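You operate a simulated robot arm through the tools that you are given. There is no shell and no other tool.

You run a simulated robot arm. Do the job below in one go: nothing can be reset, and whatever is moved stays where it is left.

TASK
Put things in order on the bench top above the tape drawer. At the end: the grey lid stands where the white box (marked "VIALS") stood; the pink cartridge from the bench top above the tape drawer stands where the clear measuring cylinder stood; the clear medium beaker from the bench top above the tape drawer stands where the grey lid stood; the white box from the bench top above the tape drawer is in the yellow tub (marked "WASH"); the clear measuring cylinder from the bench top above the tape drawer stands where the clear medium beaker stood; whatever was shut is shut again. Leave all else as you found it, and nothing knocked over.
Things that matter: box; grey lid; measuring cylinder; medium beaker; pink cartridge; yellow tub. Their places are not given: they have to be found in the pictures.

The check looks at the end state, three seconds after you hand in, the way a careful person would. Anything else that was tipped, shoved, dropped, spilled or broken makes it a failure. A push-on lid holds only when it is set on centred and level and pressed home; a screw cap is set on level and turned clockwise until tight.

THE ROBOT
A 6-joint arm with a two-finger parallel gripper, fixed in place. Base frame: the origin is at the foot of the arm, x ahead of it, y to its left, z up; the work surface is at about z = 0. Lengths are in cm, angles in degrees, forces in N, time in s.
With the tool pointing down near the work surface it reaches from about 18 to 46 cm from the base axis. Its first joint turns from -70.0 to 70.0 degrees. Payload 1.9 kg.
The TCP is the grasp point between the finger pads, 2.3 cm short of the fingertips. In the tool frame z runs along the fingers and y along their closing line. Largest opening 9.4 cm; finger width 3.8, thickness 1; the body of the gripper, 5.4 by 9.6 cm, starts 3.9 cm behind the TCP.
Orientation is that of the tool frame in the base frame, as a unit quaternion [w, x, y, z]. With the fingers straight down and closing along the base's y, the tool's x points along the base's -x, its y along +y and its z along -z.

THE INTERFACE
- The arm moves only by the tool arm_command. Its argument "steps" is a list that holds one entry, the list of rows, each a list of 7 numbers: the gripper command, from -1 (shut) to 1 (fully open), values between in proportion, then the shift along the base's x, y, z in cm, then the turn, a rotation vector about the base's x, y, z in degrees. In form: [[[gripper, x, y, z, ax, ay, az], ...]]. A call has 1 to 20 rows; each row is the pose to reach, as a shift and turn from the pose commanded when the call began. A row lasts 0.2 s, in which the tool goes at most 5 cm and 8.6 degrees; a call with a longer step from one row to the next is refused whole, and so is a gripper value outside its range. Where a pose cannot be reached the arm comes as near as it can. A force on the tool above 40 N (or 10 N above the force at the start of the call, whichever is more), or a blocked arm, ends the call early, and 0.2 s more pass. The fingers move at their own pace (about 10.8 cm/s each) and stop on an object; they squeeze with about 28 N. The grip force told is the motor's: it shows also when the fingers shut on nothing. Time passes only in rows, and 0.2 s behind the last, so rows that repeat a pose let the fingers close. The reply holds the time, the measured pose of the TCP, the force on the tool along the base axes, the opening and the grip force, in the units named above and with some noise, with the torque about the TCP (base axes, N m) and any sound that the robot's microphone picked up.
- Cameras (640 x 400 px; columns grow to the right, rows downward): "scene" is fixed at [6.69, 33.09, 40.99]; the picture's right is [-0.59, -0.81, 0.00], its down [-0.57, 0.42, -0.71] and it looks along [0.57, -0.42, -0.71] (base axes); focal length 214 px, centre (320, 200). "wrist" rides on the gripper at [8.6, 1.6, -7.4] in the tool frame; the picture's right is [-0.18, 0.98, 0.00], its down [-0.58, -0.11, -0.81] and it looks along [-0.79, -0.15, 0.59] (tool axes); focal length 243 px, centre (320, 200).
- camera(camera): a new picture of that camera. The clock stands still meanwhile.
- probe_pixels(camera, pixels): for up to 12 pixels [column, row] of the newest picture of that camera ("zoom" is the newest enlarged one), the place [x, y, z] in the base frame of the surface seen there, good to about 0.2 cm. The clock stands still meanwhile.
- enlarge(camera, box): a new picture of the part [left, top, right, bottom] of that camera's present view, enlarged. The clock stands still meanwhile.
- hand_in(): hands the job in; it is judged then, once.

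Unless the task says otherwise, let go and move clear before handing in.

The tools are called after "Call:" as a command line: name --argument value ..., lists and objects as JSON in quotes. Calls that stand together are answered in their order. arm_command: Moves the arm, as the interface text tells. Its arguments: {"type":"object","properties":{"steps":{"type":"array","items":{"type":"array","items":{"type":"array","items":{"type":"number"}}}}},"required":["steps"]} The other tools are called the same way: camera (camera) takes a picture; probe_pixels (camera, pixels) gives the place of the surface under pixels of a picture; enlarge (camera, box) takes an enlarged picture of a part of a camera's view; hand_in () hands the job in.

At the start:

```text
time: 0.0
ee_pos: [28.75, 4.04, 36.49]
tcp_rot: [0.0, -0.001, 1.0, 0.001]
ft_force: [0.1, -0.4, -0.6]
wrist_torque: [0.0, 0.01, 0.01]
gripper_width: 9.4
grip_force: 0.1
```

scene: 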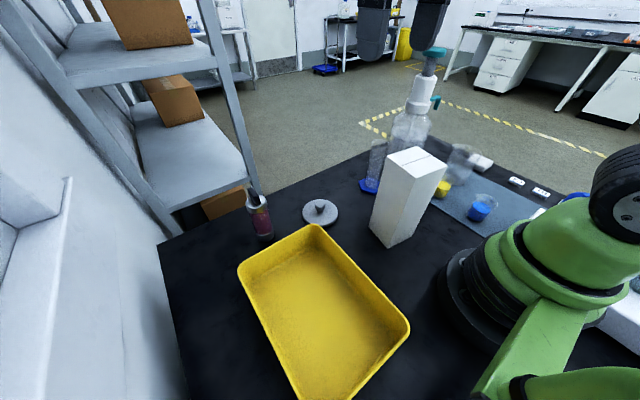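
wrist: 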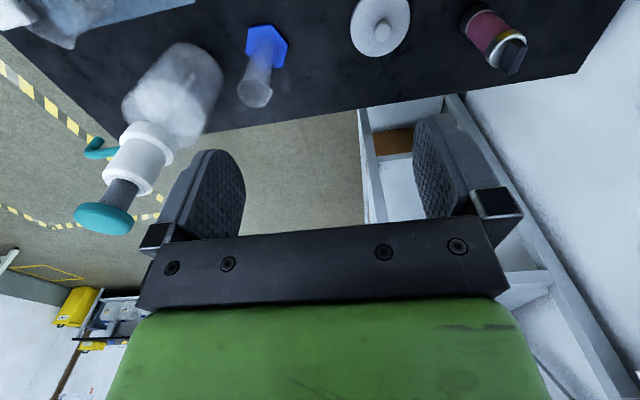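

The scene picture shows the yellow tub (about 320,310), the white box (405,195), the grey lid (320,211), a pink item (260,215), and a cylinder with a blue foot (375,165). I'll enlarge the crowded parts before I move anything.

Call:
enlarge --camera "scene" --box '[340, 120, 600, 282]'

Call:
enlarge --camera "wrist" --box '[0, 0, 640, 200]'

Call:
camera --camera "scene"

```text
2.46 times, centred on (470, 201) of scene
```

zoom: 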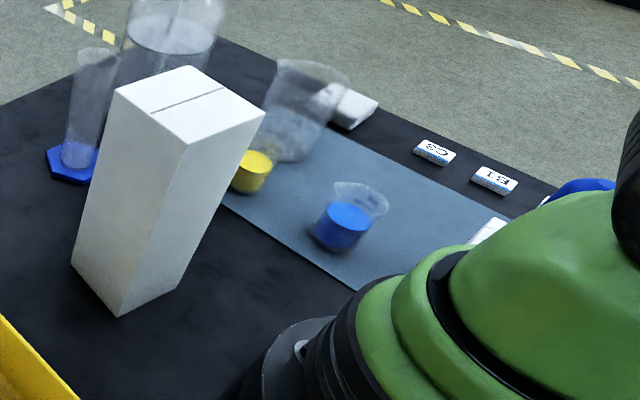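

```text
1.00 times, centred on (320, 100) of wrist (not enlarged: the box is as wide or as high as the picture)
```

zoom: 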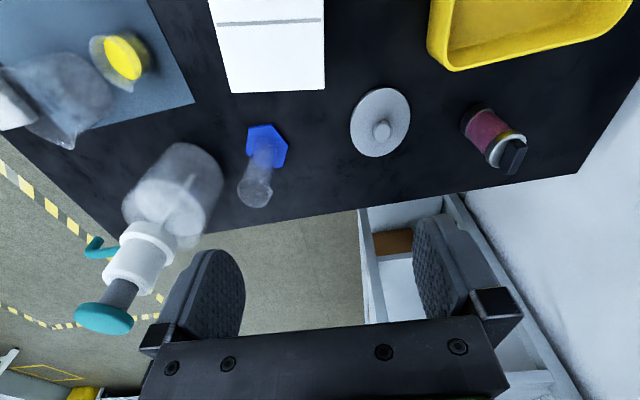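

```text
taken
```

scene: 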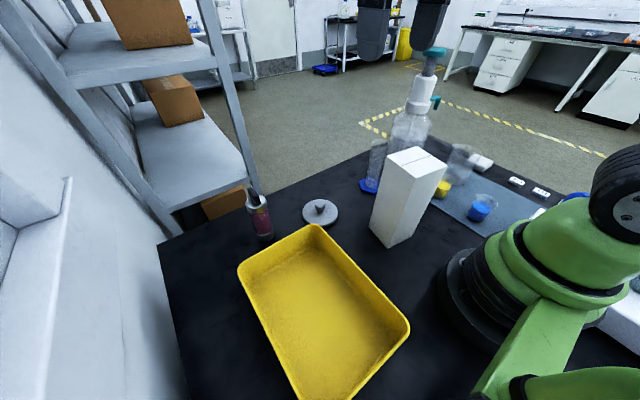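

The picture shows three beakers: a tall clear one behind the box (461,162), a small one with yellow (443,188), and one with blue (482,207). I'll probe the objects to get their places and sizes.

Call:
probe_pixels --camera "scene" --pixels '[[320, 205], [303, 212], [338, 212], [320, 226], [262, 235], [252, 197], [415, 152], [447, 165], [373, 228], [390, 247], [413, 237], [388, 153]]'

Call:
probe_pixels --camera "zoom" --pixels '[[265, 135], [265, 185], [380, 115], [380, 135], [355, 120], [410, 120], [480, 130], [512, 150], [180, 180], [60, 90], [125, 60], [270, 80]]'

```text
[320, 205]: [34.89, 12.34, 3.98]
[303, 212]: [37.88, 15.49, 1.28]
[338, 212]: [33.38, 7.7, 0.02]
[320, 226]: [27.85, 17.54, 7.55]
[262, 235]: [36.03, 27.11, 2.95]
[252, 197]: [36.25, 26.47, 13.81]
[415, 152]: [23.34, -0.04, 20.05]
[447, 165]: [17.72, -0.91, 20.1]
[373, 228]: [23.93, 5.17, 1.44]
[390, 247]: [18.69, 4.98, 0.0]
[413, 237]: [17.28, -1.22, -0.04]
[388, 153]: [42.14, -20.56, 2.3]
```

```text
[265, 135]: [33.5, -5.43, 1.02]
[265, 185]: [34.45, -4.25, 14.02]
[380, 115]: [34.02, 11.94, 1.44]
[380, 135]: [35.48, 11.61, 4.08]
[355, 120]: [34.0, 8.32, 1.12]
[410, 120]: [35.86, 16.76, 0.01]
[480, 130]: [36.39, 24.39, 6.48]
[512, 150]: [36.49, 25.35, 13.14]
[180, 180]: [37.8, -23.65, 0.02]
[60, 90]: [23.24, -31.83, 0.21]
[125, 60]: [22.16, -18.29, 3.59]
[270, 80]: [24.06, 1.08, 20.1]
```

The box is about 20 cm tall, the lid is near (35,12), the pink item near (36.3,26) and the cylinder near (34,-5). Next I'll zoom on the beakers, the pink item and the box for finer detail.

Call:
enlarge --camera "scene" --box '[420, 130, 520, 230]'

Call:
enlarge --camera "wrist" --box '[-100, -100, 220, 100]'

Call:
enlarge --camera "scene" --box '[220, 170, 360, 258]'

```text
4.00 times, centred on (470, 180) of scene
```

zoom: 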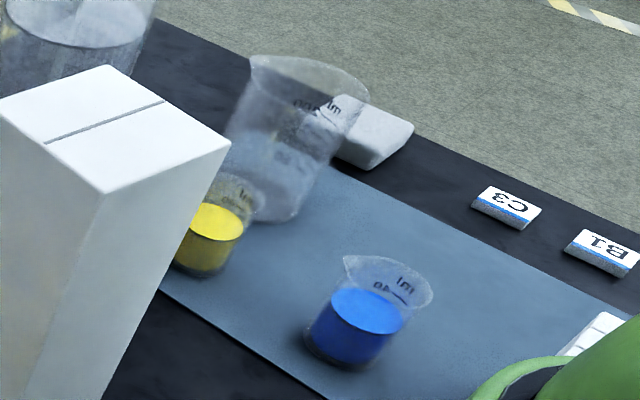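

```text
refused: -100 is not a number from 0 to 640
```

```text
4.55 times, centred on (290, 214) of scene
```

zoom: 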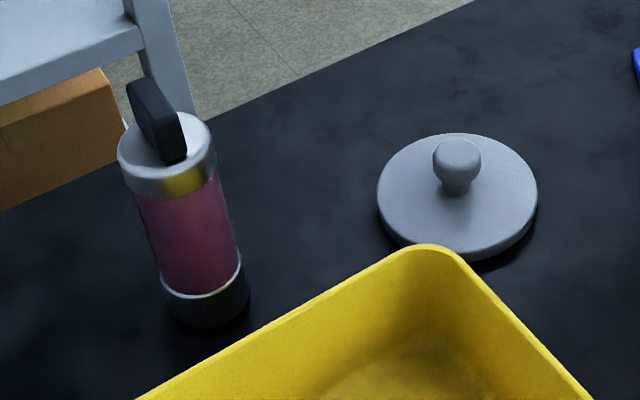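

There are three beakers of different sizes. I'll redo the beaker zoom and probe the rims and bases to find out which is medium.

Call:
enlarge --camera "scene" --box '[420, 130, 520, 230]'

Call:
probe_pixels --camera "zoom" --pixels '[[215, 222], [370, 310], [350, 365], [310, 335], [405, 335], [345, 258], [430, 300], [250, 60], [365, 95], [275, 218], [240, 175], [200, 275]]'

```text
4.00 times, centred on (470, 180) of scene
```

zoom: 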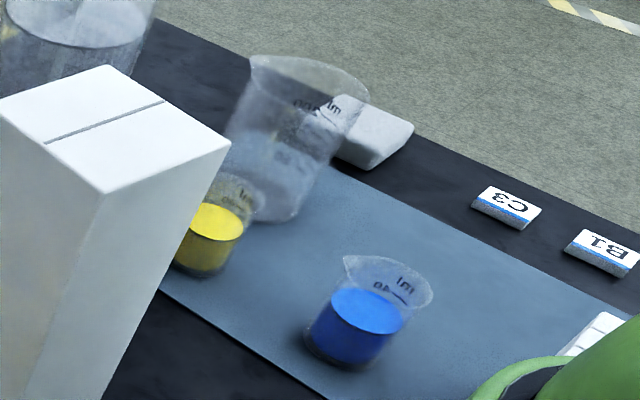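

```text
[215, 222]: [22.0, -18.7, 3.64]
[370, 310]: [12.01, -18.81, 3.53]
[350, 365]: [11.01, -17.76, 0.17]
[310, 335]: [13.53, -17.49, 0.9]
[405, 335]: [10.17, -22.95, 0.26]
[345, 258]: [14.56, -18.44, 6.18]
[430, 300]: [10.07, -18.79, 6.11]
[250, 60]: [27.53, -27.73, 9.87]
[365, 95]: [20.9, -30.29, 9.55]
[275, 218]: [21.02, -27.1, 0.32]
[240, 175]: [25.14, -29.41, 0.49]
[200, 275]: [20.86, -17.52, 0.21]
```

The blue beaker stands about 6 cm tall at (12,-19), the empty one about 10 cm tall at (24,-29), and the yellow one is near (21.5,-18.5) with its size still unclear. I'll probe the tall bottle's height before moving toward that side.

Call:
camera --camera "scene"

Call:
probe_pixels --camera "scene" --pixels '[[435, 52], [428, 52], [443, 52], [436, 99], [423, 82], [410, 120], [395, 125], [430, 122], [375, 20], [425, 20]]'

Call:
enlarge --camera "wrist" --box '[0, 0, 200, 124]'

```text
taken
```

scene: 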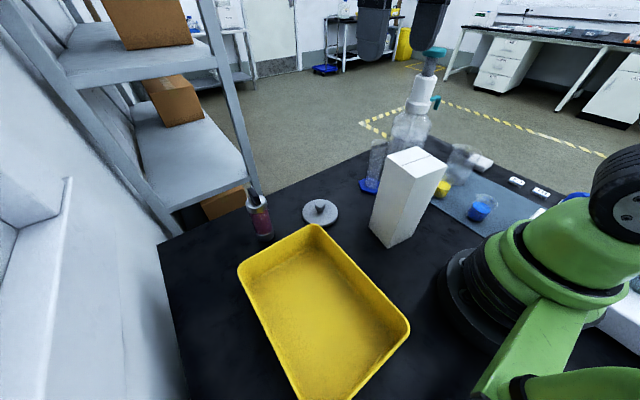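

```text
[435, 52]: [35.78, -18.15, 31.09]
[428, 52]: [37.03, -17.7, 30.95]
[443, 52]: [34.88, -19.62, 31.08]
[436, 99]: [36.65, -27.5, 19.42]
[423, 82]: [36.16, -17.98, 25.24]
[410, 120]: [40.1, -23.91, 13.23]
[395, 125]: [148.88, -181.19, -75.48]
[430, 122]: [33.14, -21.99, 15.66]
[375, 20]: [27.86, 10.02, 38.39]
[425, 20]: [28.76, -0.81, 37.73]
```

```text
3.20 times, centred on (100, 62) of wrist
```

zoom: 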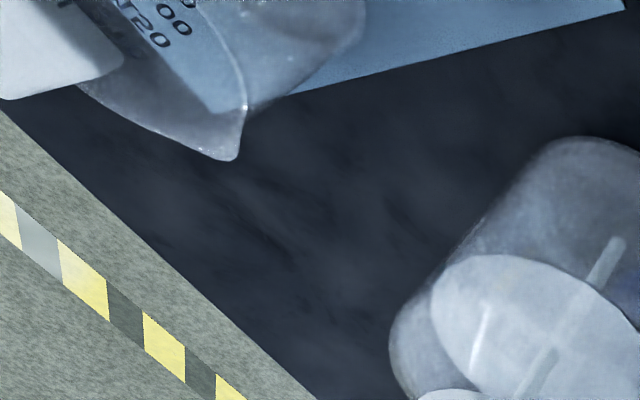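

The tall dispenser bottle is at about (36,-18.5) and reaches z=31, so I'll stay above and away from it. I'll shift toward -y at full height and yaw to bring the beakers into the wrist view.

Call:
arm_command --steps '[[[1, -1, -2, 0, 0, 0, -6], [1, -2, -4, 0, 0, 0, -12], [1, -3, -6, 0, 0, 0, -18], [1, -4, -8, 0, 0, 0, -24], [1, -5, -10, 0, 0, 0, -30]]]'

Call:
enlarge --camera "wrist" --box '[0, 0, 640, 10]'

```text
time: 1.2
ee_pos: [23.93, -5.92, 36.36]
tcp_rot: [0.0, 0.259, 0.966, 0.001]
ft_force: [0.4, 0.1, -0.6]
wrist_torque: [-0.01, 0.02, -0.01]
gripper_width: 9.41
grip_force: 0.0
```

```text
1.00 times, centred on (320, 5) of wrist (not enlarged: the box is as wide or as high as the picture)
```

zoom: 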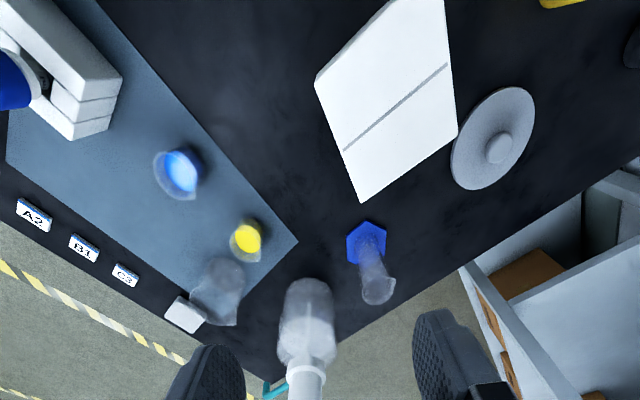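

This view shows everything well: the blue beaker at (178,172), the yellow at (246,240), the large empty one at (219,290), the cylinder at (370,260) and the lid at (494,138). I'll probe rims and bases here.

Call:
probe_pixels --camera "zoom" --pixels '[[153, 160], [205, 168], [180, 198], [182, 155], [231, 240], [263, 240], [248, 262], [246, 235], [366, 222], [348, 240], [385, 245], [378, 298]]'

Call:
probe_pixels --camera "zoom" --pixels '[[316, 80], [446, 0], [457, 135], [362, 200], [345, 150], [448, 65], [455, 170], [530, 95], [480, 190], [498, 150], [305, 280], [219, 262]]'

Call:
enlarge --camera "wrist" --box '[120, 0, 320, 124]'

```text
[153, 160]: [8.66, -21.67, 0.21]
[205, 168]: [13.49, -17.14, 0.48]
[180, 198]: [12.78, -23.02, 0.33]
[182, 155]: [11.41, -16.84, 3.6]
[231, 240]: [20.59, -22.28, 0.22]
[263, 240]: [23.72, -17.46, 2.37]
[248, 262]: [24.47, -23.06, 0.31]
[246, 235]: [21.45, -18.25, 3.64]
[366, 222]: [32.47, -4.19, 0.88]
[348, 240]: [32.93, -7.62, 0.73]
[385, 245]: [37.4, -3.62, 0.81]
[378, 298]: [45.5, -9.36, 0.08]
```

```text
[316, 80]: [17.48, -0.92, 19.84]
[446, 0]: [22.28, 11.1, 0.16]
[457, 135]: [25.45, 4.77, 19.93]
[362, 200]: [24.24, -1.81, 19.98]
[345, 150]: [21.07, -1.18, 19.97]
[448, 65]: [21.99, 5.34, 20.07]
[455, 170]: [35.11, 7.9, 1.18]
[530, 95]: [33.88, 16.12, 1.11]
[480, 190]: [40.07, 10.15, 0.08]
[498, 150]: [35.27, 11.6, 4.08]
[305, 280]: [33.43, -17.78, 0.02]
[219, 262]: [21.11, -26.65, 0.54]
```

```text
3.20 times, centred on (220, 62) of wrist
```

zoom: 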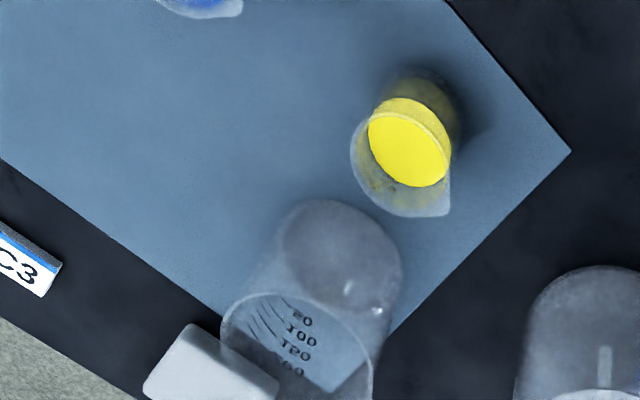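

The box is about 6.8 cm square, yawed roughly -8.5°, centred near (21.4,1.9). Yellow looks smaller than blue, so blue is likely the medium one. I'll probe liquid widths to confirm, and measure the tub in the scene view.

Call:
probe_pixels --camera "zoom" --pixels '[[372, 118], [446, 165], [398, 100], [420, 184], [372, 130], [440, 130], [350, 150], [450, 212], [240, 310], [372, 370], [300, 205], [395, 270]]'

Call:
camera --camera "scene"

Call:
probe_pixels --camera "scene" --pixels '[[239, 268], [316, 226], [408, 327], [240, 272], [265, 275], [312, 246], [375, 320], [300, 360], [320, 300], [270, 300], [350, 345], [290, 265]]'

```text
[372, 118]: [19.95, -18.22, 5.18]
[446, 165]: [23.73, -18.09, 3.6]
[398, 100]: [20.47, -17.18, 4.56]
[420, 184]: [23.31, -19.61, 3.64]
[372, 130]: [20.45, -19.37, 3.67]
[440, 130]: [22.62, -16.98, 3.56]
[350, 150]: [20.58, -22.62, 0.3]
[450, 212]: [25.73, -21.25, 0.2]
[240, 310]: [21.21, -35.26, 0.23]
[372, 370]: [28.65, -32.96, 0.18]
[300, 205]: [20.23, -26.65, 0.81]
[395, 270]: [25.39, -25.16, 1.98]
```

```text
taken
```

scene: 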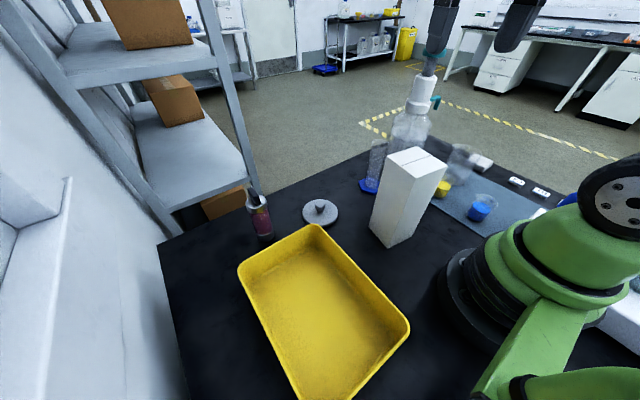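

```text
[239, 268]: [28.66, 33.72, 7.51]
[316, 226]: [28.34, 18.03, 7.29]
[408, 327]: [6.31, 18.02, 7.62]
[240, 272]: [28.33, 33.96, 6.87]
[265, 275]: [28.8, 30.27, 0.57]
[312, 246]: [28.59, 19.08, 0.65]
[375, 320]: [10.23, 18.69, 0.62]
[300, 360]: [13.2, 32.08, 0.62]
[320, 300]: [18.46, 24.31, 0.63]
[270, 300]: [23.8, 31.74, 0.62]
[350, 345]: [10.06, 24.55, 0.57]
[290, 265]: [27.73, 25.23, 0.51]
```

The tub spans x 6.3–28.7 and y 18–34, with its rim at z 7.5 and floor at 0.6. The yellow liquid is about 3.5 cm across, so yellow is the small beaker and blue the medium. I'll refine the box's top corners before grasping.

Call:
enlarge --camera "scene" --box '[370, 140, 460, 196]'

Call:
enlarge --camera "wrist" --box '[300, 0, 540, 4]'

```text
7.11 times, centred on (415, 168) of scene
```

zoom: 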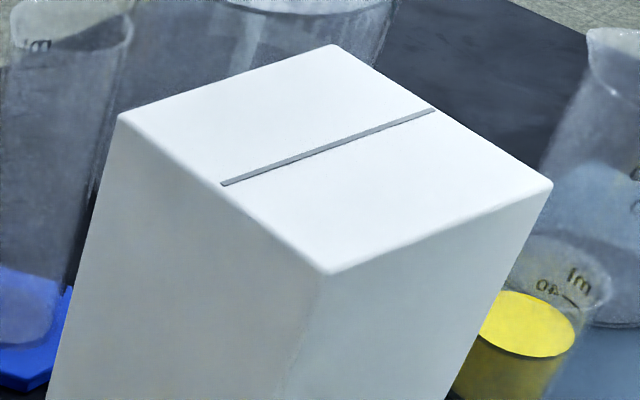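

```text
2.67 times, centred on (420, 2) of wrist
```

zoom: 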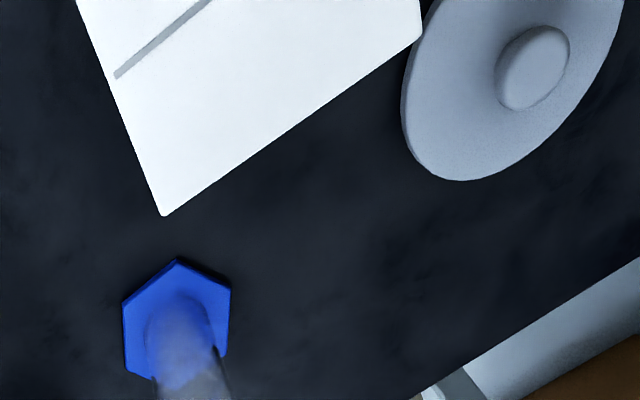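

The wrist zoom is the newest, so I'll probe the hex foot, lid and box edges in it. Then I'll re-zoom the scene for the box-top corners.

Call:
probe_pixels --camera "zoom" --pixels '[[178, 262], [227, 292], [125, 304], [127, 368], [225, 350], [165, 212], [419, 33], [536, 65], [410, 110], [465, 177], [560, 120], [500, 30]]'

Call:
enlarge --camera "scene" --box '[370, 140, 460, 196]'

Call:
probe_pixels --camera "zoom" --pixels '[[123, 116], [333, 48], [547, 186], [331, 268], [225, 82], [440, 117], [440, 227], [227, 192], [335, 160]]'

```text
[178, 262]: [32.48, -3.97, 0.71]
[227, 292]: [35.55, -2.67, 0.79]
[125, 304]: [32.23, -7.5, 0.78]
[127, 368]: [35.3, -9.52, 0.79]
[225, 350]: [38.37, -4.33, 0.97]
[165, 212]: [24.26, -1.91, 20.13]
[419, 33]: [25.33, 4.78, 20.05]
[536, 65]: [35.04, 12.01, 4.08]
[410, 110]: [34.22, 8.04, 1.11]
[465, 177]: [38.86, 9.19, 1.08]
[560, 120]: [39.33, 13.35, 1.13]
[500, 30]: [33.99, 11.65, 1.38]
```

```text
7.11 times, centred on (415, 168) of scene
```

zoom: 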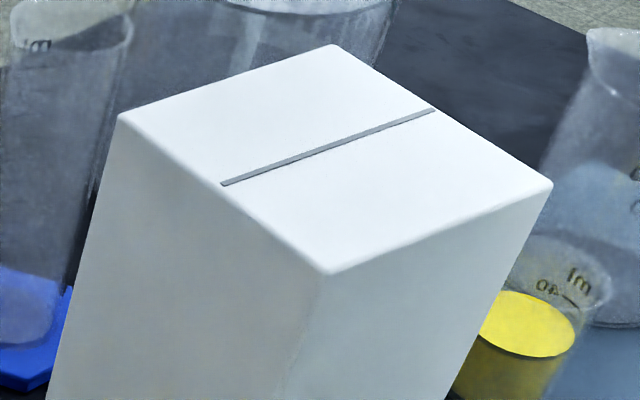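

```text
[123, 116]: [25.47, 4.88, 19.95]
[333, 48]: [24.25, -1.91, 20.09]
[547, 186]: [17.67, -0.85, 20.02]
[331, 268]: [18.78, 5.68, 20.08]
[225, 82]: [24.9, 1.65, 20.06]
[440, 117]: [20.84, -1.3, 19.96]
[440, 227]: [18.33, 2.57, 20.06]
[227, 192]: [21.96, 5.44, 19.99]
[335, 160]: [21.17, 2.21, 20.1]
```

The box is centred at (21.54,1.95) with yaw about -9°, the lid near (35.3,12.1), and the cylinder's foot near (35.3,-6.2). Next I'll hover over the box with the fingers aligned to its faces.

Call:
arm_command --steps '[[[1, -0.6, 2.0, -1, 0, 0, 5], [1, -1.2, 4.0, -2.5, 0, 0, 10], [1, -1.8, 6, -4.5, 0, 0, 15], [1, -2.2, 7.9, -6.5, 0, 0, 21], [1, -2.2, 7.9, -10, 0, 0, 21], [1, -2.2, 7.9, -10, 0, 0, 21]]]'

Call:
camera --camera "wrist"

Call:
camera --camera "scene"

```text
time: 2.6
ee_pos: [21.54, 1.89, 26.36]
tcp_rot: [0.001, 0.078, 0.997, 0.001]
ft_force: [0.0, -0.3, 0.3]
wrist_torque: [0.02, -0.03, -0.03]
gripper_width: 9.4
grip_force: 0.0
```

```text
taken
```

wrist: 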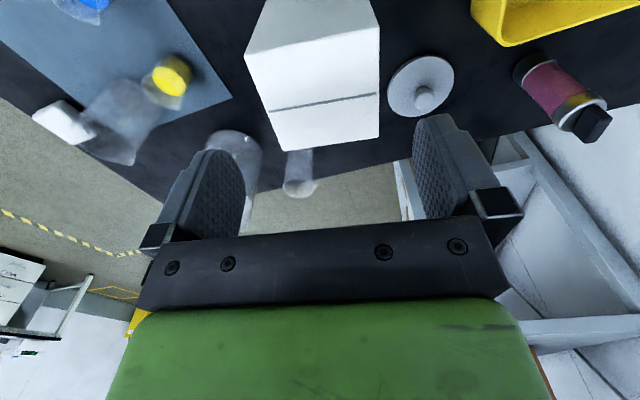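

```text
taken
```

scene: 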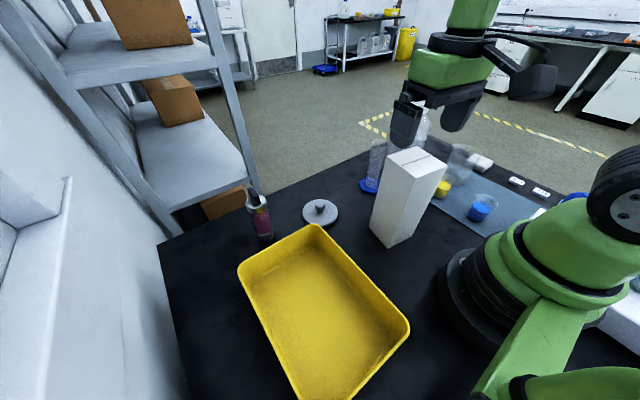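

The TCP is at (21.54,1.89,26.4) with yaw -9°, centred over the box top. I'll lower to about z=17.4 and close slowly.

Call:
arm_command --steps '[[[1, 0, 0.05, -3, 0, 0, 0], [1, 0, 0.05, -6, 0, 0, 0], [1, 0, 0.05, -8, 0, 0, 0], [1, 0, 0.05, -9, 0, 0, 0], [1, 0, 0.05, -9, 0, 0, 0]]]'

Call:
enlarge --camera "scene" --box '[340, 80, 540, 204]'

Call:
camera --camera "wrist"

```text
time: 3.8
ee_pos: [21.53, 1.87, 17.48]
tcp_rot: [0.0, 0.078, 0.997, 0.001]
ft_force: [0.9, 0.1, 0.0]
wrist_torque: [0.01, -0.01, -0.01]
gripper_width: 9.39
grip_force: 0.0
```

```text
3.20 times, centred on (440, 142) of scene
```

zoom: 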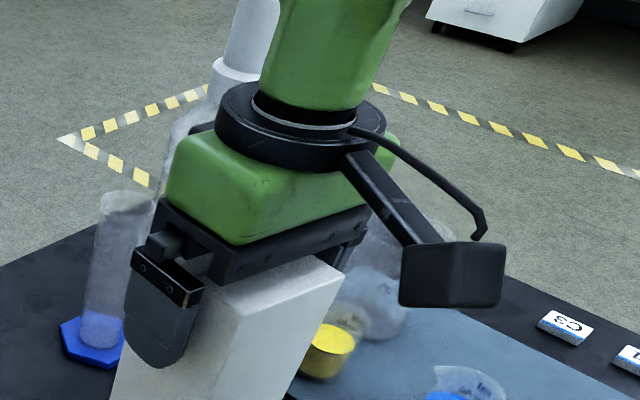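

```text
taken
```

wrist: 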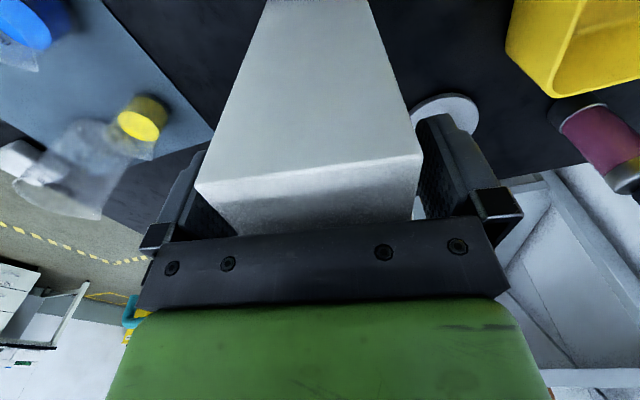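

The fingers straddle the box evenly and the body clears its top. The camera block sticks out behind the gripper, so I'll keep that in mind near tall objects. Closing now.

Call:
arm_command --steps '[[[0.6, 0, 0, 0, 0, 0, 0], [0.3, 0, 0, 0, 0, 0, 0], [-0.2, 0, 0, 0, 0, 0, 0], [-1, 0, 0, 0, 0, 0, 0], [-1, 0, 0, 0, 0, 0, 0]]]'

```text
time: 5.0
ee_pos: [21.52, 1.98, 17.44]
tcp_rot: [0.0, 0.079, 0.997, 0.0]
ft_force: [-0.8, 0.3, -0.6]
wrist_torque: [0.0, 0.02, -0.01]
gripper_width: 7.17
grip_force: 28.3
```

The box is gripped at 7.2 cm width and 28 N. I'll lift it a little first to check its weight and hold.

Call:
arm_command --steps '[[[-1, 0, 0, 0.5, 0, 0, 0], [-1, 0, 0, 1.5, 0, 0, 0], [-1, 0, 0, 2.5, 0, 0, 0], [-1, 0, 0, 2.5, 0, 0, 0], [-1, 0, 0, 2.5, 0, 0, 0]]]'

Call:
camera --camera "scene"

```text
time: 6.2
ee_pos: [21.65, 1.94, 19.91]
tcp_rot: [0.0, 0.079, 0.997, 0.001]
ft_force: [-0.2, -0.9, -1.5]
wrist_torque: [-0.01, 0.0, 0.0]
gripper_width: 7.19
grip_force: 28.0
```

```text
taken
```

scene: 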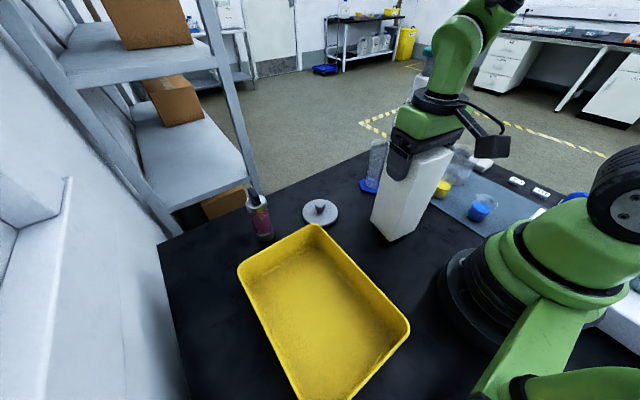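

The lift was clean and the box is light. I'll raise it so its base is at z≈10.5 and carry it over the tub centre.

Call:
arm_command --steps '[[[-1, 0, 0, 3, 0, 0, 0], [-1, 0, 0, 6, 0, 0, 0], [-1, 0, 0, 8, 0, 0, 0], [-1, 0, 2, 8.5, 0, 0, 1], [-1, -0.2, 5, 8.5, 0, 0, 3], [-1, -0.4, 8, 8.5, 0, 0, 5], [-1, -0.6, 11, 8.5, 0, 0, 7], [-1, -0.8, 14, 8.5, 0, 0, 9], [-1, -1.0, 17, 8.5, 0, 0, 9], [-1, -1.2, 20, 8.5, 0, 0, 9], [-1, -1.4, 22.5, 8.5, 0, 0, 9], [-1, -1.5, 24, 8.5, 0, 0, 9], [-1, -1.5, 24, 8.5, 0, 0, 9]]]'

Call:
camera --camera "scene"

Call:
camera --camera "wrist"

```text
time: 9.0
ee_pos: [19.98, 25.93, 28.44]
tcp_rot: [0.0, 0.0, 1.0, 0.0]
ft_force: [-0.7, -0.6, -2.7]
wrist_torque: [0.0, -0.01, -0.01]
gripper_width: 7.2
grip_force: 27.1
```

```text
taken
```

scene: 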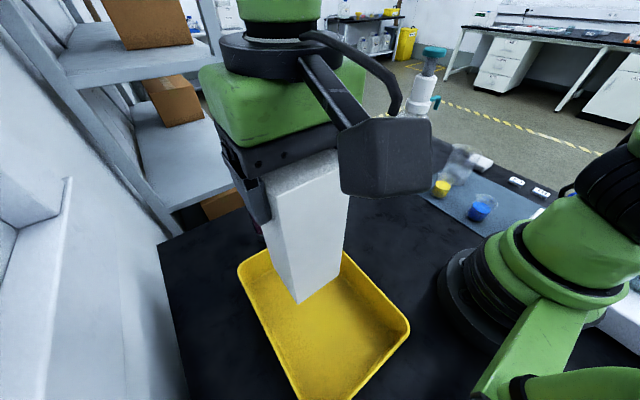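

```text
taken
```

wrist: 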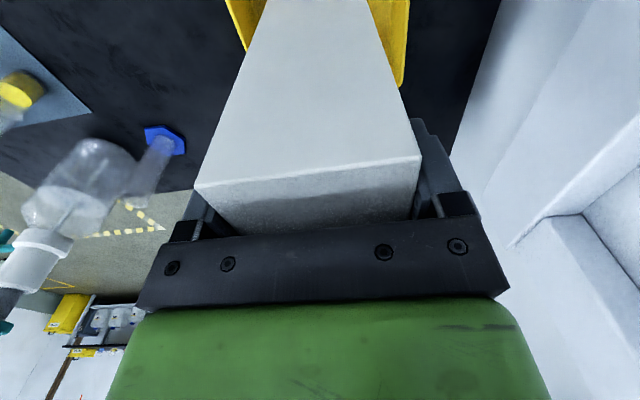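

The box hangs straight over the tub with its base about 10.4 cm above the tub floor. I'll lower it to just above the floor, then feel for contact.

Call:
arm_command --steps '[[[-1, 0, 0, -3, 0, 0, 0], [-1, 0, 0, -6, 0, 0, 0], [-1, 0, 0, -8.5, 0, 0, 0], [-1, 0, 0, -9.5, 0, 0, 0], [-1, 0, 0, -10, 0, 0, 0], [-1, 0, 0, -10.2, 0, 0, 0], [-1, 0, 0, -10.3, 0, 0, 0], [-1, 0, 0, -10.3, 0, 0, 0]]]'

Call:
camera --camera "scene"

```text
time: 10.8
ee_pos: [20.08, 25.95, 18.07]
tcp_rot: [0.0, -0.001, 1.0, -0.001]
ft_force: [-0.2, -0.4, -1.7]
wrist_torque: [0.01, -0.02, 0.02]
gripper_width: 7.17
grip_force: 27.7
```

```text
taken
```

scene: 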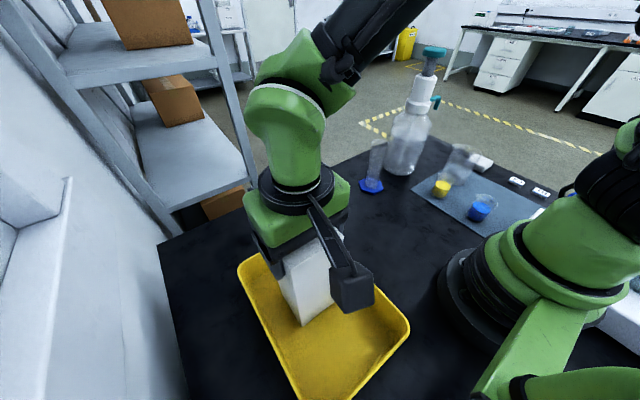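

There's no clear contact force yet (Fz -1.7), so I'll step down in small amounts until the base touches.

Call:
arm_command --steps '[[[-1, 0, 0, -0.1, 0, 0, 0], [-1, 0, 0, -0.2, 0, 0, 0], [-1, 0, 0, -0.2, 0, 0, 0]]]'

```text
time: 11.6
ee_pos: [20.03, 26.08, 17.86]
tcp_rot: [0.001, 0.001, 1.0, 0.001]
ft_force: [0.3, -2.1, 18.6]
wrist_torque: [-0.79, 0.22, 0.03]
gripper_width: 7.2
grip_force: 28.5
```

It's in contact now at 18.6 N. I'll ease back 0.1 cm, open, and check that the box stands.

Call:
arm_command --steps '[[[-1, 0, 0, 0.1, 0, 0, 0], [-1, 0, 0, 0.12, 0, 0, 0], [-0.2, 0, 0, 0.12, 0, 0, 0], [0.5, 0, 0, 0.12, 0, 0, 0], [1, 0, 0, 0.12, 0, 0, 0], [1, 0, 0, 0.12, 0, 0, 0], [1, 0, 0, 0.12, 0, 0, 0]]]'

Call:
camera --camera "wrist"

```text
time: 13.2
ee_pos: [20.01, 26.02, 18.04]
tcp_rot: [0.0, 0.0, 1.0, 0.001]
ft_force: [0.0, -0.8, -0.5]
wrist_torque: [-0.05, -0.02, 0.0]
gripper_width: 9.39
grip_force: 0.1
```

```text
taken
```

wrist: 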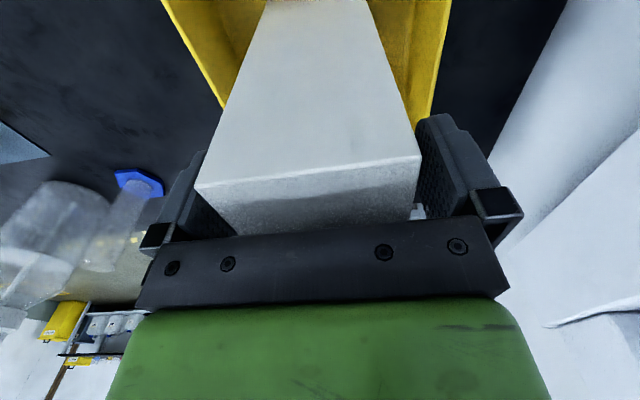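

The fingers are clear and the box stands upright in the tub. I'll lift straight up well above it, then go over to hover above the lid.

Call:
arm_command --steps '[[[1, 0, 0, 2, 0, 0, 0], [1, 0, 0, 5, 0, 0, 0], [1, 0, 0, 8, 0, 0, 0], [1, 0, 0, 9.5, 0, 0, 0], [1, 2, -2, 9.5, 0, 0, 0], [1, 5, -5, 9.5, 0, 0, 0], [1, 8, -7.5, 9.5, 0, 0, 0], [1, 11, -10.5, 9.5, 0, 0, 0], [1, 13.5, -12.5, 9.5, 0, 0, 0], [1, 15.2, -14, 9.5, 0, 0, 0], [1, 15.2, -14, 7, 0, 0, 0], [1, 15.2, -14, 4, 0, 0, 0], [0.5, 15.2, -14, 1, 0, 0, 0], [0.2, 15.2, -14, -2, 0, 0, 0], [0.2, 15.2, -14, -3, 0, 0, 0], [0.2, 15.2, -14, -3, 0, 0, 0]]]'

Call:
camera --camera "scene"

Call:
enlarge --camera "wrist" --box '[0, 0, 640, 10]'

```text
time: 16.6
ee_pos: [35.25, 11.93, 15.13]
tcp_rot: [0.0, 0.0, 1.0, 0.0]
ft_force: [-0.5, 0.4, -1.2]
wrist_torque: [-0.02, 0.01, -0.02]
gripper_width: 5.65
grip_force: 0.1
```

```text
taken
```

scene: 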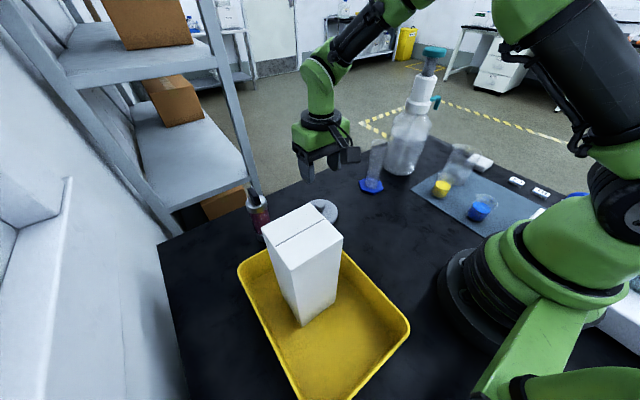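

```text
1.00 times, centred on (320, 5) of wrist (not enlarged: the box is as wide or as high as the picture)
```

zoom: 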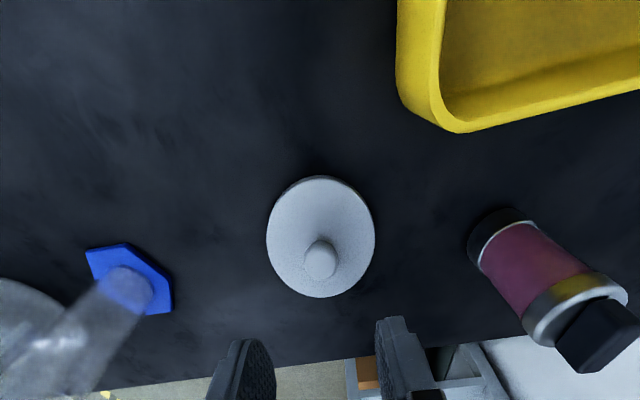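

The lid is clearly visible with its knob at (320,255), and the pink cartridge and cylinder foot are in view too. I'll probe all of them for accurate places.

Call:
probe_pixels --camera "zoom" --pixels '[[269, 235], [373, 235], [320, 180], [322, 294], [320, 265], [308, 260], [333, 260], [321, 244], [290, 240], [282, 200], [360, 200], [321, 275]]'

Call:
probe_pixels --camera "zoom" --pixels '[[88, 252], [127, 246], [172, 288], [95, 278], [500, 210], [470, 240], [480, 265], [535, 222], [500, 300], [555, 245], [592, 270], [560, 335]]'

```text
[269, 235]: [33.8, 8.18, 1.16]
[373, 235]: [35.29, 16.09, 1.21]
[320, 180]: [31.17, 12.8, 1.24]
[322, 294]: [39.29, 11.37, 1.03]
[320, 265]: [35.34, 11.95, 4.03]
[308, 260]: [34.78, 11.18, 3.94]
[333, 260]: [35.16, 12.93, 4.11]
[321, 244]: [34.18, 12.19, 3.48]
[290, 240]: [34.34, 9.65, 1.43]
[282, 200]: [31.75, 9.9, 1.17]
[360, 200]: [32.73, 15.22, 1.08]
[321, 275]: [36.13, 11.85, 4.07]
```

```text
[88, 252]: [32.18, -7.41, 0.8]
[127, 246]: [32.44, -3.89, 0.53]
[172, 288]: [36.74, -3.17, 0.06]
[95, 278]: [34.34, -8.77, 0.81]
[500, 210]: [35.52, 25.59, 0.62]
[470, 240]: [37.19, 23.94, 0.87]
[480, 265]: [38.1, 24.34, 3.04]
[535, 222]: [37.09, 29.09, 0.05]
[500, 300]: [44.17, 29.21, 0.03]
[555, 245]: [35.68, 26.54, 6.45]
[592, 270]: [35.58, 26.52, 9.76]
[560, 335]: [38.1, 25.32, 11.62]
```

The lid is centred at (35.23,12.08) with radius 4.1, its top at z≈1.4 and its knob top at 4.1. I'll descend so the fingertips stop at about z=1.8 around the knob.

Call:
arm_command --steps '[[[0.2, 0, 0.1, -3, 0, 0, 0], [0.2, 0, 0.12, -6, 0, 0, 0], [0.2, 0, 0.12, -8.5, 0, 0, 0], [0.2, 0, 0.12, -10, 0, 0, 0], [0.2, 0, 0.12, -11, 0, 0, 0], [0.2, 0, 0.12, -11, 0, 0, 0]]]'

Call:
camera --camera "wrist"

Call:
camera --camera "scene"

```text
time: 18.0
ee_pos: [35.19, 12.17, 4.12]
tcp_rot: [0.0, 0.0, 1.0, 0.001]
ft_force: [0.3, 0.0, 0.0]
wrist_torque: [-0.02, 0.01, 0.0]
gripper_width: 5.63
grip_force: 0.2
```

```text
taken
```

wrist: 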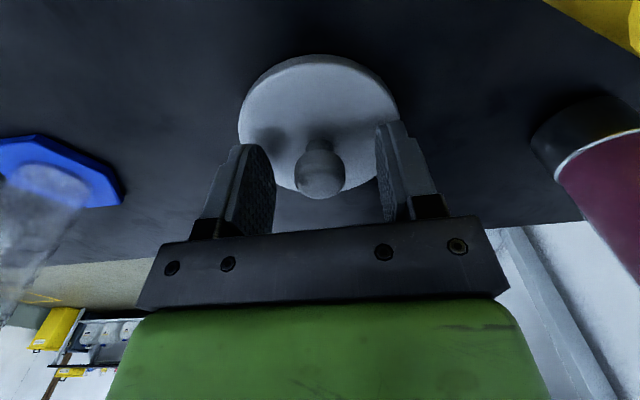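

```text
taken
```

scene: 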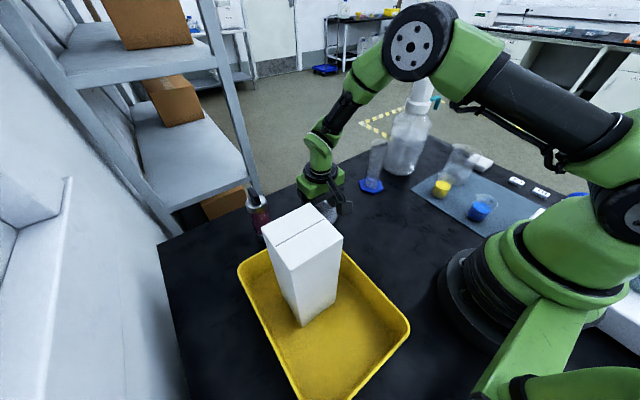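

The knob sits between the fingers. I'll close on it and lift slightly.

Call:
arm_command --steps '[[[-0.2, 0, 0, 0, 0, 0, 0], [-0.5, 0, 0, 0, 0, 0, 0], [-1, 0, 0, 0, 0, 0, 0], [-1, 0, 0, 0, 0, 0, 0], [-1, 0, 0, 0, 0, 0, 0], [-1, 0, 0, 0.5, 0, 0, 0], [-1, 0, 0, 1.5, 0, 0, 0], [-1, 0, 0, 2, 0, 0, 0], [-1, 0, 0, 2, 0, 0, 0]]]'

Call:
camera --camera "wrist"

```text
time: 20.0
ee_pos: [35.04, 12.07, 6.03]
tcp_rot: [0.0, 0.0, 1.0, 0.0]
ft_force: [0.4, 0.7, -1.5]
wrist_torque: [-0.04, 0.01, 0.01]
gripper_width: 2.48
grip_force: 28.0
```

```text
taken
```

wrist: 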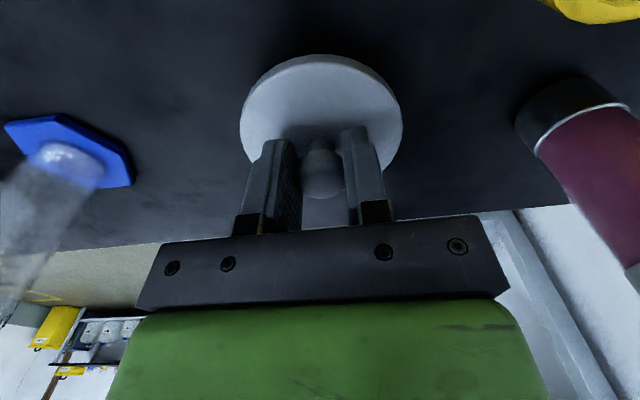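

The lid came up level on its knob. I'll carry it at a modest height over clear bench to the box's former place at (21.54,1.95).

Call:
arm_command --steps '[[[-1, 0, 0, 2, 0, 0, 0], [-1, -1.5, -1.1, 3, 0, 0, 0], [-1, -3.5, -2.6, 4, 0, 0, 0], [-1, -6, -4.5, 4, 0, 0, 0], [-1, -8.5, -6.3, 4, 0, 0, 0], [-1, -11, -8.2, 4, 0, 0, 0], [-1, -12.8, -9.5, 4, 0, 0, 0], [-1, -13.6, -10.15, 4, 0, 0, 0], [-1, -13.6, -10.15, 4, 0, 0, 0], [-1, -13.6, -10.15, 4, 0, 0, 0]]]'

Call:
enlarge --camera "scene" --box '[340, 130, 500, 260]'

Call:
camera --camera "wrist"

```text
time: 22.2
ee_pos: [21.68, 2.05, 10.02]
tcp_rot: [0.0, 0.0, 1.0, 0.0]
ft_force: [0.6, -0.4, -0.9]
wrist_torque: [0.0, 0.02, 0.0]
gripper_width: 2.45
grip_force: 28.3
```

```text
3.08 times, centred on (420, 195) of scene
```

zoom: 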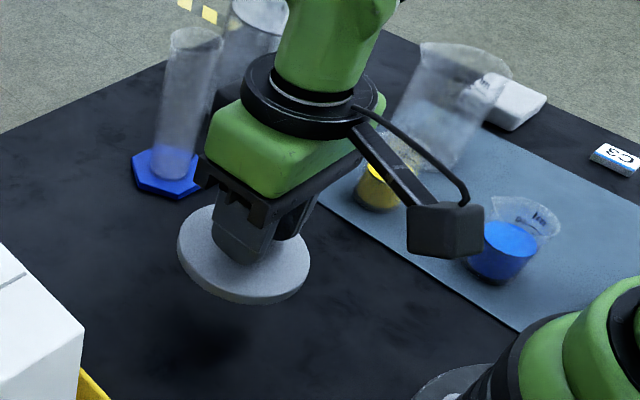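

```text
taken
```

wrist: 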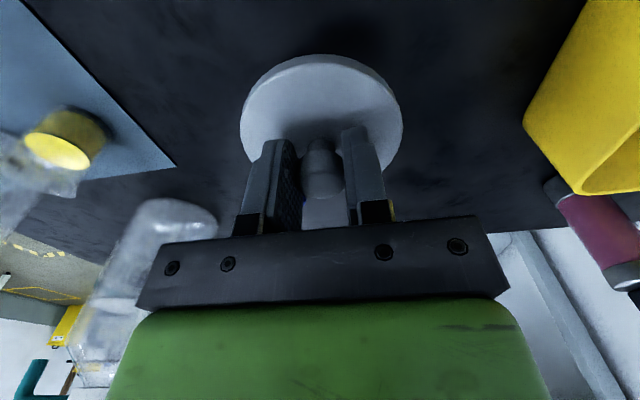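

The lid is level and over the target. I'll lower it to just above the bench, then take the last few millimetres slowly.

Call:
arm_command --steps '[[[-1, -0.1, -0.05, -2.5, 0, 0, 0], [-1, -0.1, -0.05, -4.5, 0, 0, 0], [-1, -0.1, -0.05, -5.5, 0, 0, 0], [-1, -0.1, -0.05, -5.8, 0, 0, 0], [-1, -0.1, -0.05, -5.9, 0, 0, 0], [-1, -0.1, -0.05, -5.95, 0, 0, 0]]]'

```text
time: 23.6
ee_pos: [21.56, 1.8, 4.01]
tcp_rot: [0.001, -0.001, 1.0, 0.001]
ft_force: [-1.4, 5.9, 16.2]
wrist_torque: [-0.07, 0.14, 0.01]
gripper_width: 2.47
grip_force: 27.9
```

Contact is felt at Fz 16 N. I'll ease off slightly, open, and check that the lid lies flat.

Call:
arm_command --steps '[[[-1, 0, 0, 0.08, 0, 0, 0], [-1, 0, 0, 0.1, 0, 0, 0], [-0.5, 0, 0, 0.1, 0, 0, 0], [0, 0, 0, 0.1, 0, 0, 0], [0.2, 0, 0, 0.1, 0, 0, 0], [0.2, 0, 0, 0.1, 0, 0, 0], [0.2, 0, 0, 3, 0, 0, 0], [0.2, 0, 0, 7, 0, 0, 0], [0.2, 0, 0, 11, 0, 0, 0], [0.2, 0, 0, 11, 0, 0, 0]]]'

Call:
enlarge --camera "wrist" --box '[0, 0, 640, 10]'

Call:
camera --camera "scene"

```text
time: 25.8
ee_pos: [21.46, 1.95, 15.14]
tcp_rot: [0.001, -0.001, 1.0, 0.001]
ft_force: [0.6, -0.6, -0.1]
wrist_torque: [0.01, 0.02, 0.0]
gripper_width: 5.63
grip_force: 0.1
```

```text
1.00 times, centred on (320, 5) of wrist (not enlarged: the box is as wide or as high as the picture)
```

zoom: 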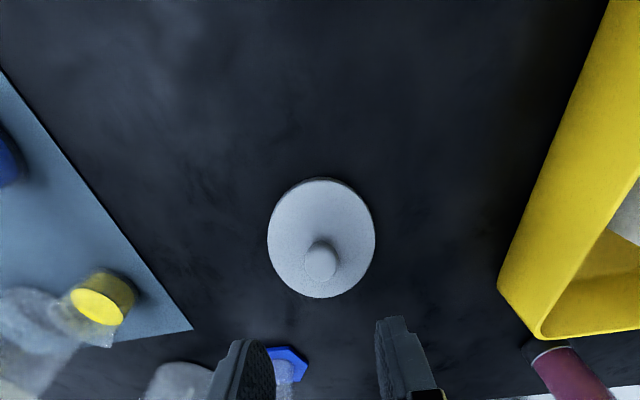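

```text
taken
```

scene: 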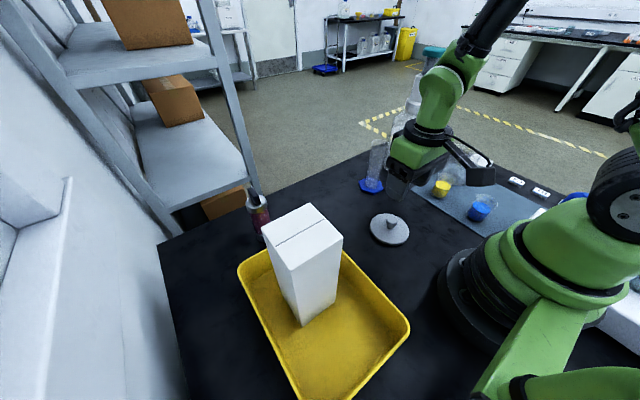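

The lid lies flat, centred in the wrist view. I'll probe it, then swing toward the blue (medium) beaker at safe height for a closer look.

Call:
probe_pixels --camera "zoom" --pixels '[[269, 235], [373, 235], [320, 181], [322, 294], [320, 265]]'

Call:
arm_command --steps '[[[0.2, 0, 0, 4, 0, 0, 0], [0.2, 0, 0, 8, 0, 0, -6], [0.2, -0.5, -1, 11, 0, 0, -13], [0.6, -1, -2.5, 13, 0, 0, -20], [0.6, -1.5, -4, 13, 0, 0, -27], [1, -2, -5.5, 13, 0, 0, -34], [1, -2.5, -7, 13, 0, 0, -41], [1, -3, -8.5, 13, 0, 0, -48], [1, -3.5, -10, 13, 0, 0, -55], [1, -3.5, -10, 13, 0, 0, -57.7], [1, -3.5, -10, 13, 0, 0, -57.7]]]'

Call:
enlarge --camera "wrist" --box '[0, 0, 640, 10]'

Call:
camera --camera "scene"

```text
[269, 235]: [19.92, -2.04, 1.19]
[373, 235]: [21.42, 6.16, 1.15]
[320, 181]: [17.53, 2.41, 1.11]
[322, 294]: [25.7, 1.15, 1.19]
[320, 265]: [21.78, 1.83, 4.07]
```

```text
time: 28.2
ee_pos: [18.09, -8.06, 28.06]
tcp_rot: [0.001, 0.482, 0.876, 0.0]
ft_force: [0.3, 0.3, 0.0]
wrist_torque: [-0.01, -0.02, 0.0]
gripper_width: 9.38
grip_force: 0.0
```

```text
1.00 times, centred on (320, 5) of wrist (not enlarged: the box is as wide or as high as the picture)
```

zoom: 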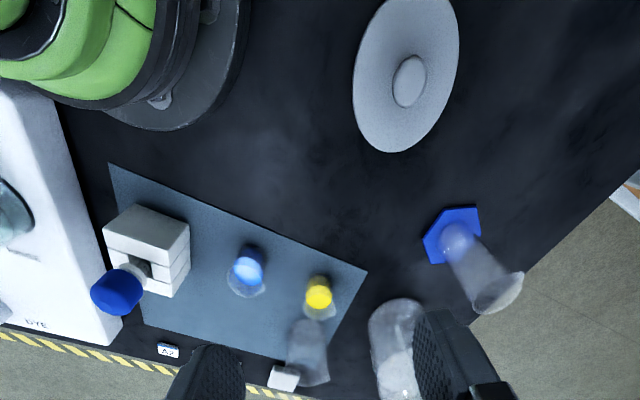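

```text
taken
```

scene: 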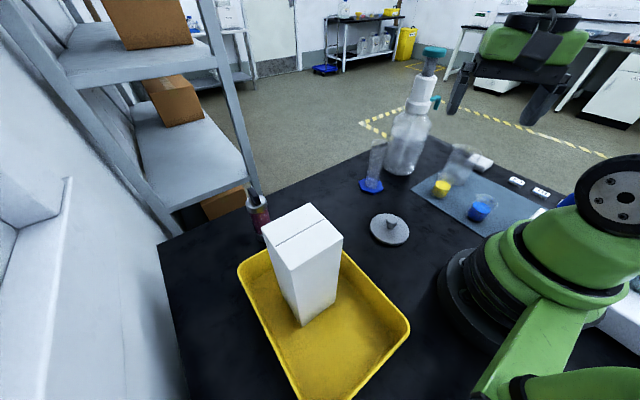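

The lid is centred at about (21.6,1.8), close to the target. In this view a white rack with a blue-capped tube stands left of the blue beaker. I'll zoom in there and probe.

Call:
enlarge --camera "wrist" --box '[120, 0, 360, 140]'

Call:
probe_pixels --camera "zoom" --pixels '[[320, 200]]'

Call:
enlarge --camera "wrist" --box '[100, 0, 400, 4]'

```text
2.67 times, centred on (240, 70) of wrist
```

zoom: 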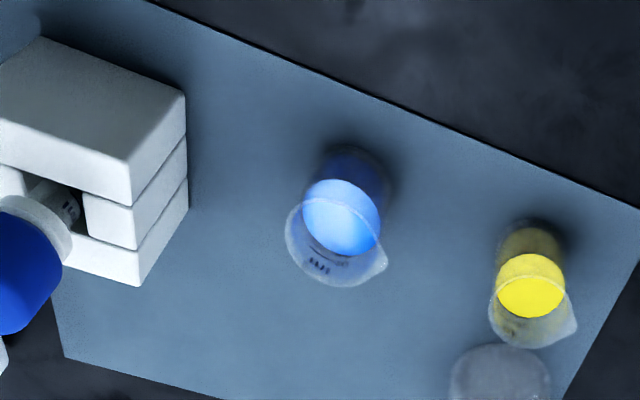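

```text
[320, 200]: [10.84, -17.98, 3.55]
```

```text
2.13 times, centred on (250, 2) of wrist
```

zoom: 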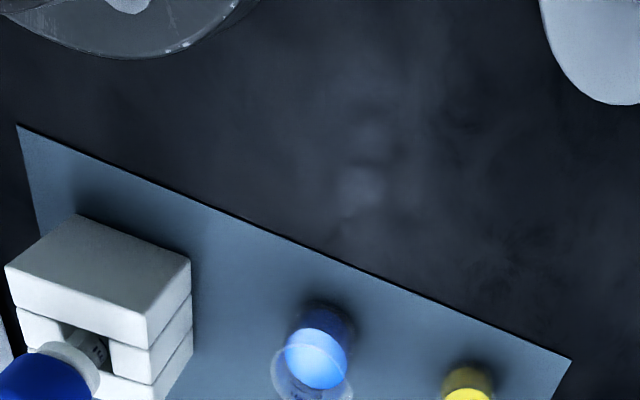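

A stack of white blocks with a blue-capped bottle inserted stands near the beaker. I'll re-zoom to measure the beaker and the stack's nearest corner.

Call:
enlarge --camera "wrist" --box '[120, 0, 360, 140]'

Call:
probe_pixels --camera "zoom" --pixels '[[306, 205], [378, 215], [345, 252], [342, 182], [325, 185], [385, 165], [350, 155], [318, 170], [384, 190], [330, 155], [370, 155], [375, 245]]'

Call:
probe_pixels --camera "zoom" --pixels '[[185, 97], [130, 165], [187, 205], [140, 283], [40, 40], [20, 260], [60, 240], [5, 350], [288, 235], [342, 285], [387, 262], [298, 200]]'

```text
2.67 times, centred on (240, 70) of wrist
```

zoom: 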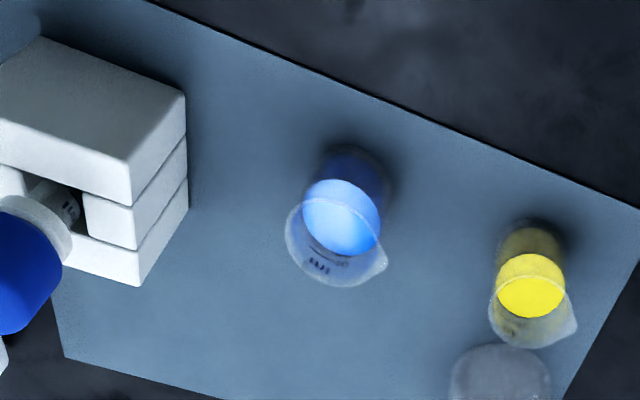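

```text
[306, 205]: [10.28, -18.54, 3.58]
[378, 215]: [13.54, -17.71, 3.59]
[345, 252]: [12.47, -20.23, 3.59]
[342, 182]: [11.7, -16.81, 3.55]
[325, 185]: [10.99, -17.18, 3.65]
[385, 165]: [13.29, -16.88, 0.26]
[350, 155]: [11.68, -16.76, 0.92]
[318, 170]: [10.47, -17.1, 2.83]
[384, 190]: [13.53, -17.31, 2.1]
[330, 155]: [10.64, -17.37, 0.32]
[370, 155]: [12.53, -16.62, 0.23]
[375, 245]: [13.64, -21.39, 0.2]
```

```text
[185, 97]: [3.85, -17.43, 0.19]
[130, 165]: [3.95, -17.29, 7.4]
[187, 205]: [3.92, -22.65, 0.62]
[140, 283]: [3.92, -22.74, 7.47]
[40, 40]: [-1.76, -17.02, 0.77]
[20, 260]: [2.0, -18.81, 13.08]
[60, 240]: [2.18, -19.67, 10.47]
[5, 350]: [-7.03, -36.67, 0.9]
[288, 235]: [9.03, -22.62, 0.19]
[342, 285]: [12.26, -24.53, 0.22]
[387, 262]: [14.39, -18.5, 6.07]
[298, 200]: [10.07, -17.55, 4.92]
```

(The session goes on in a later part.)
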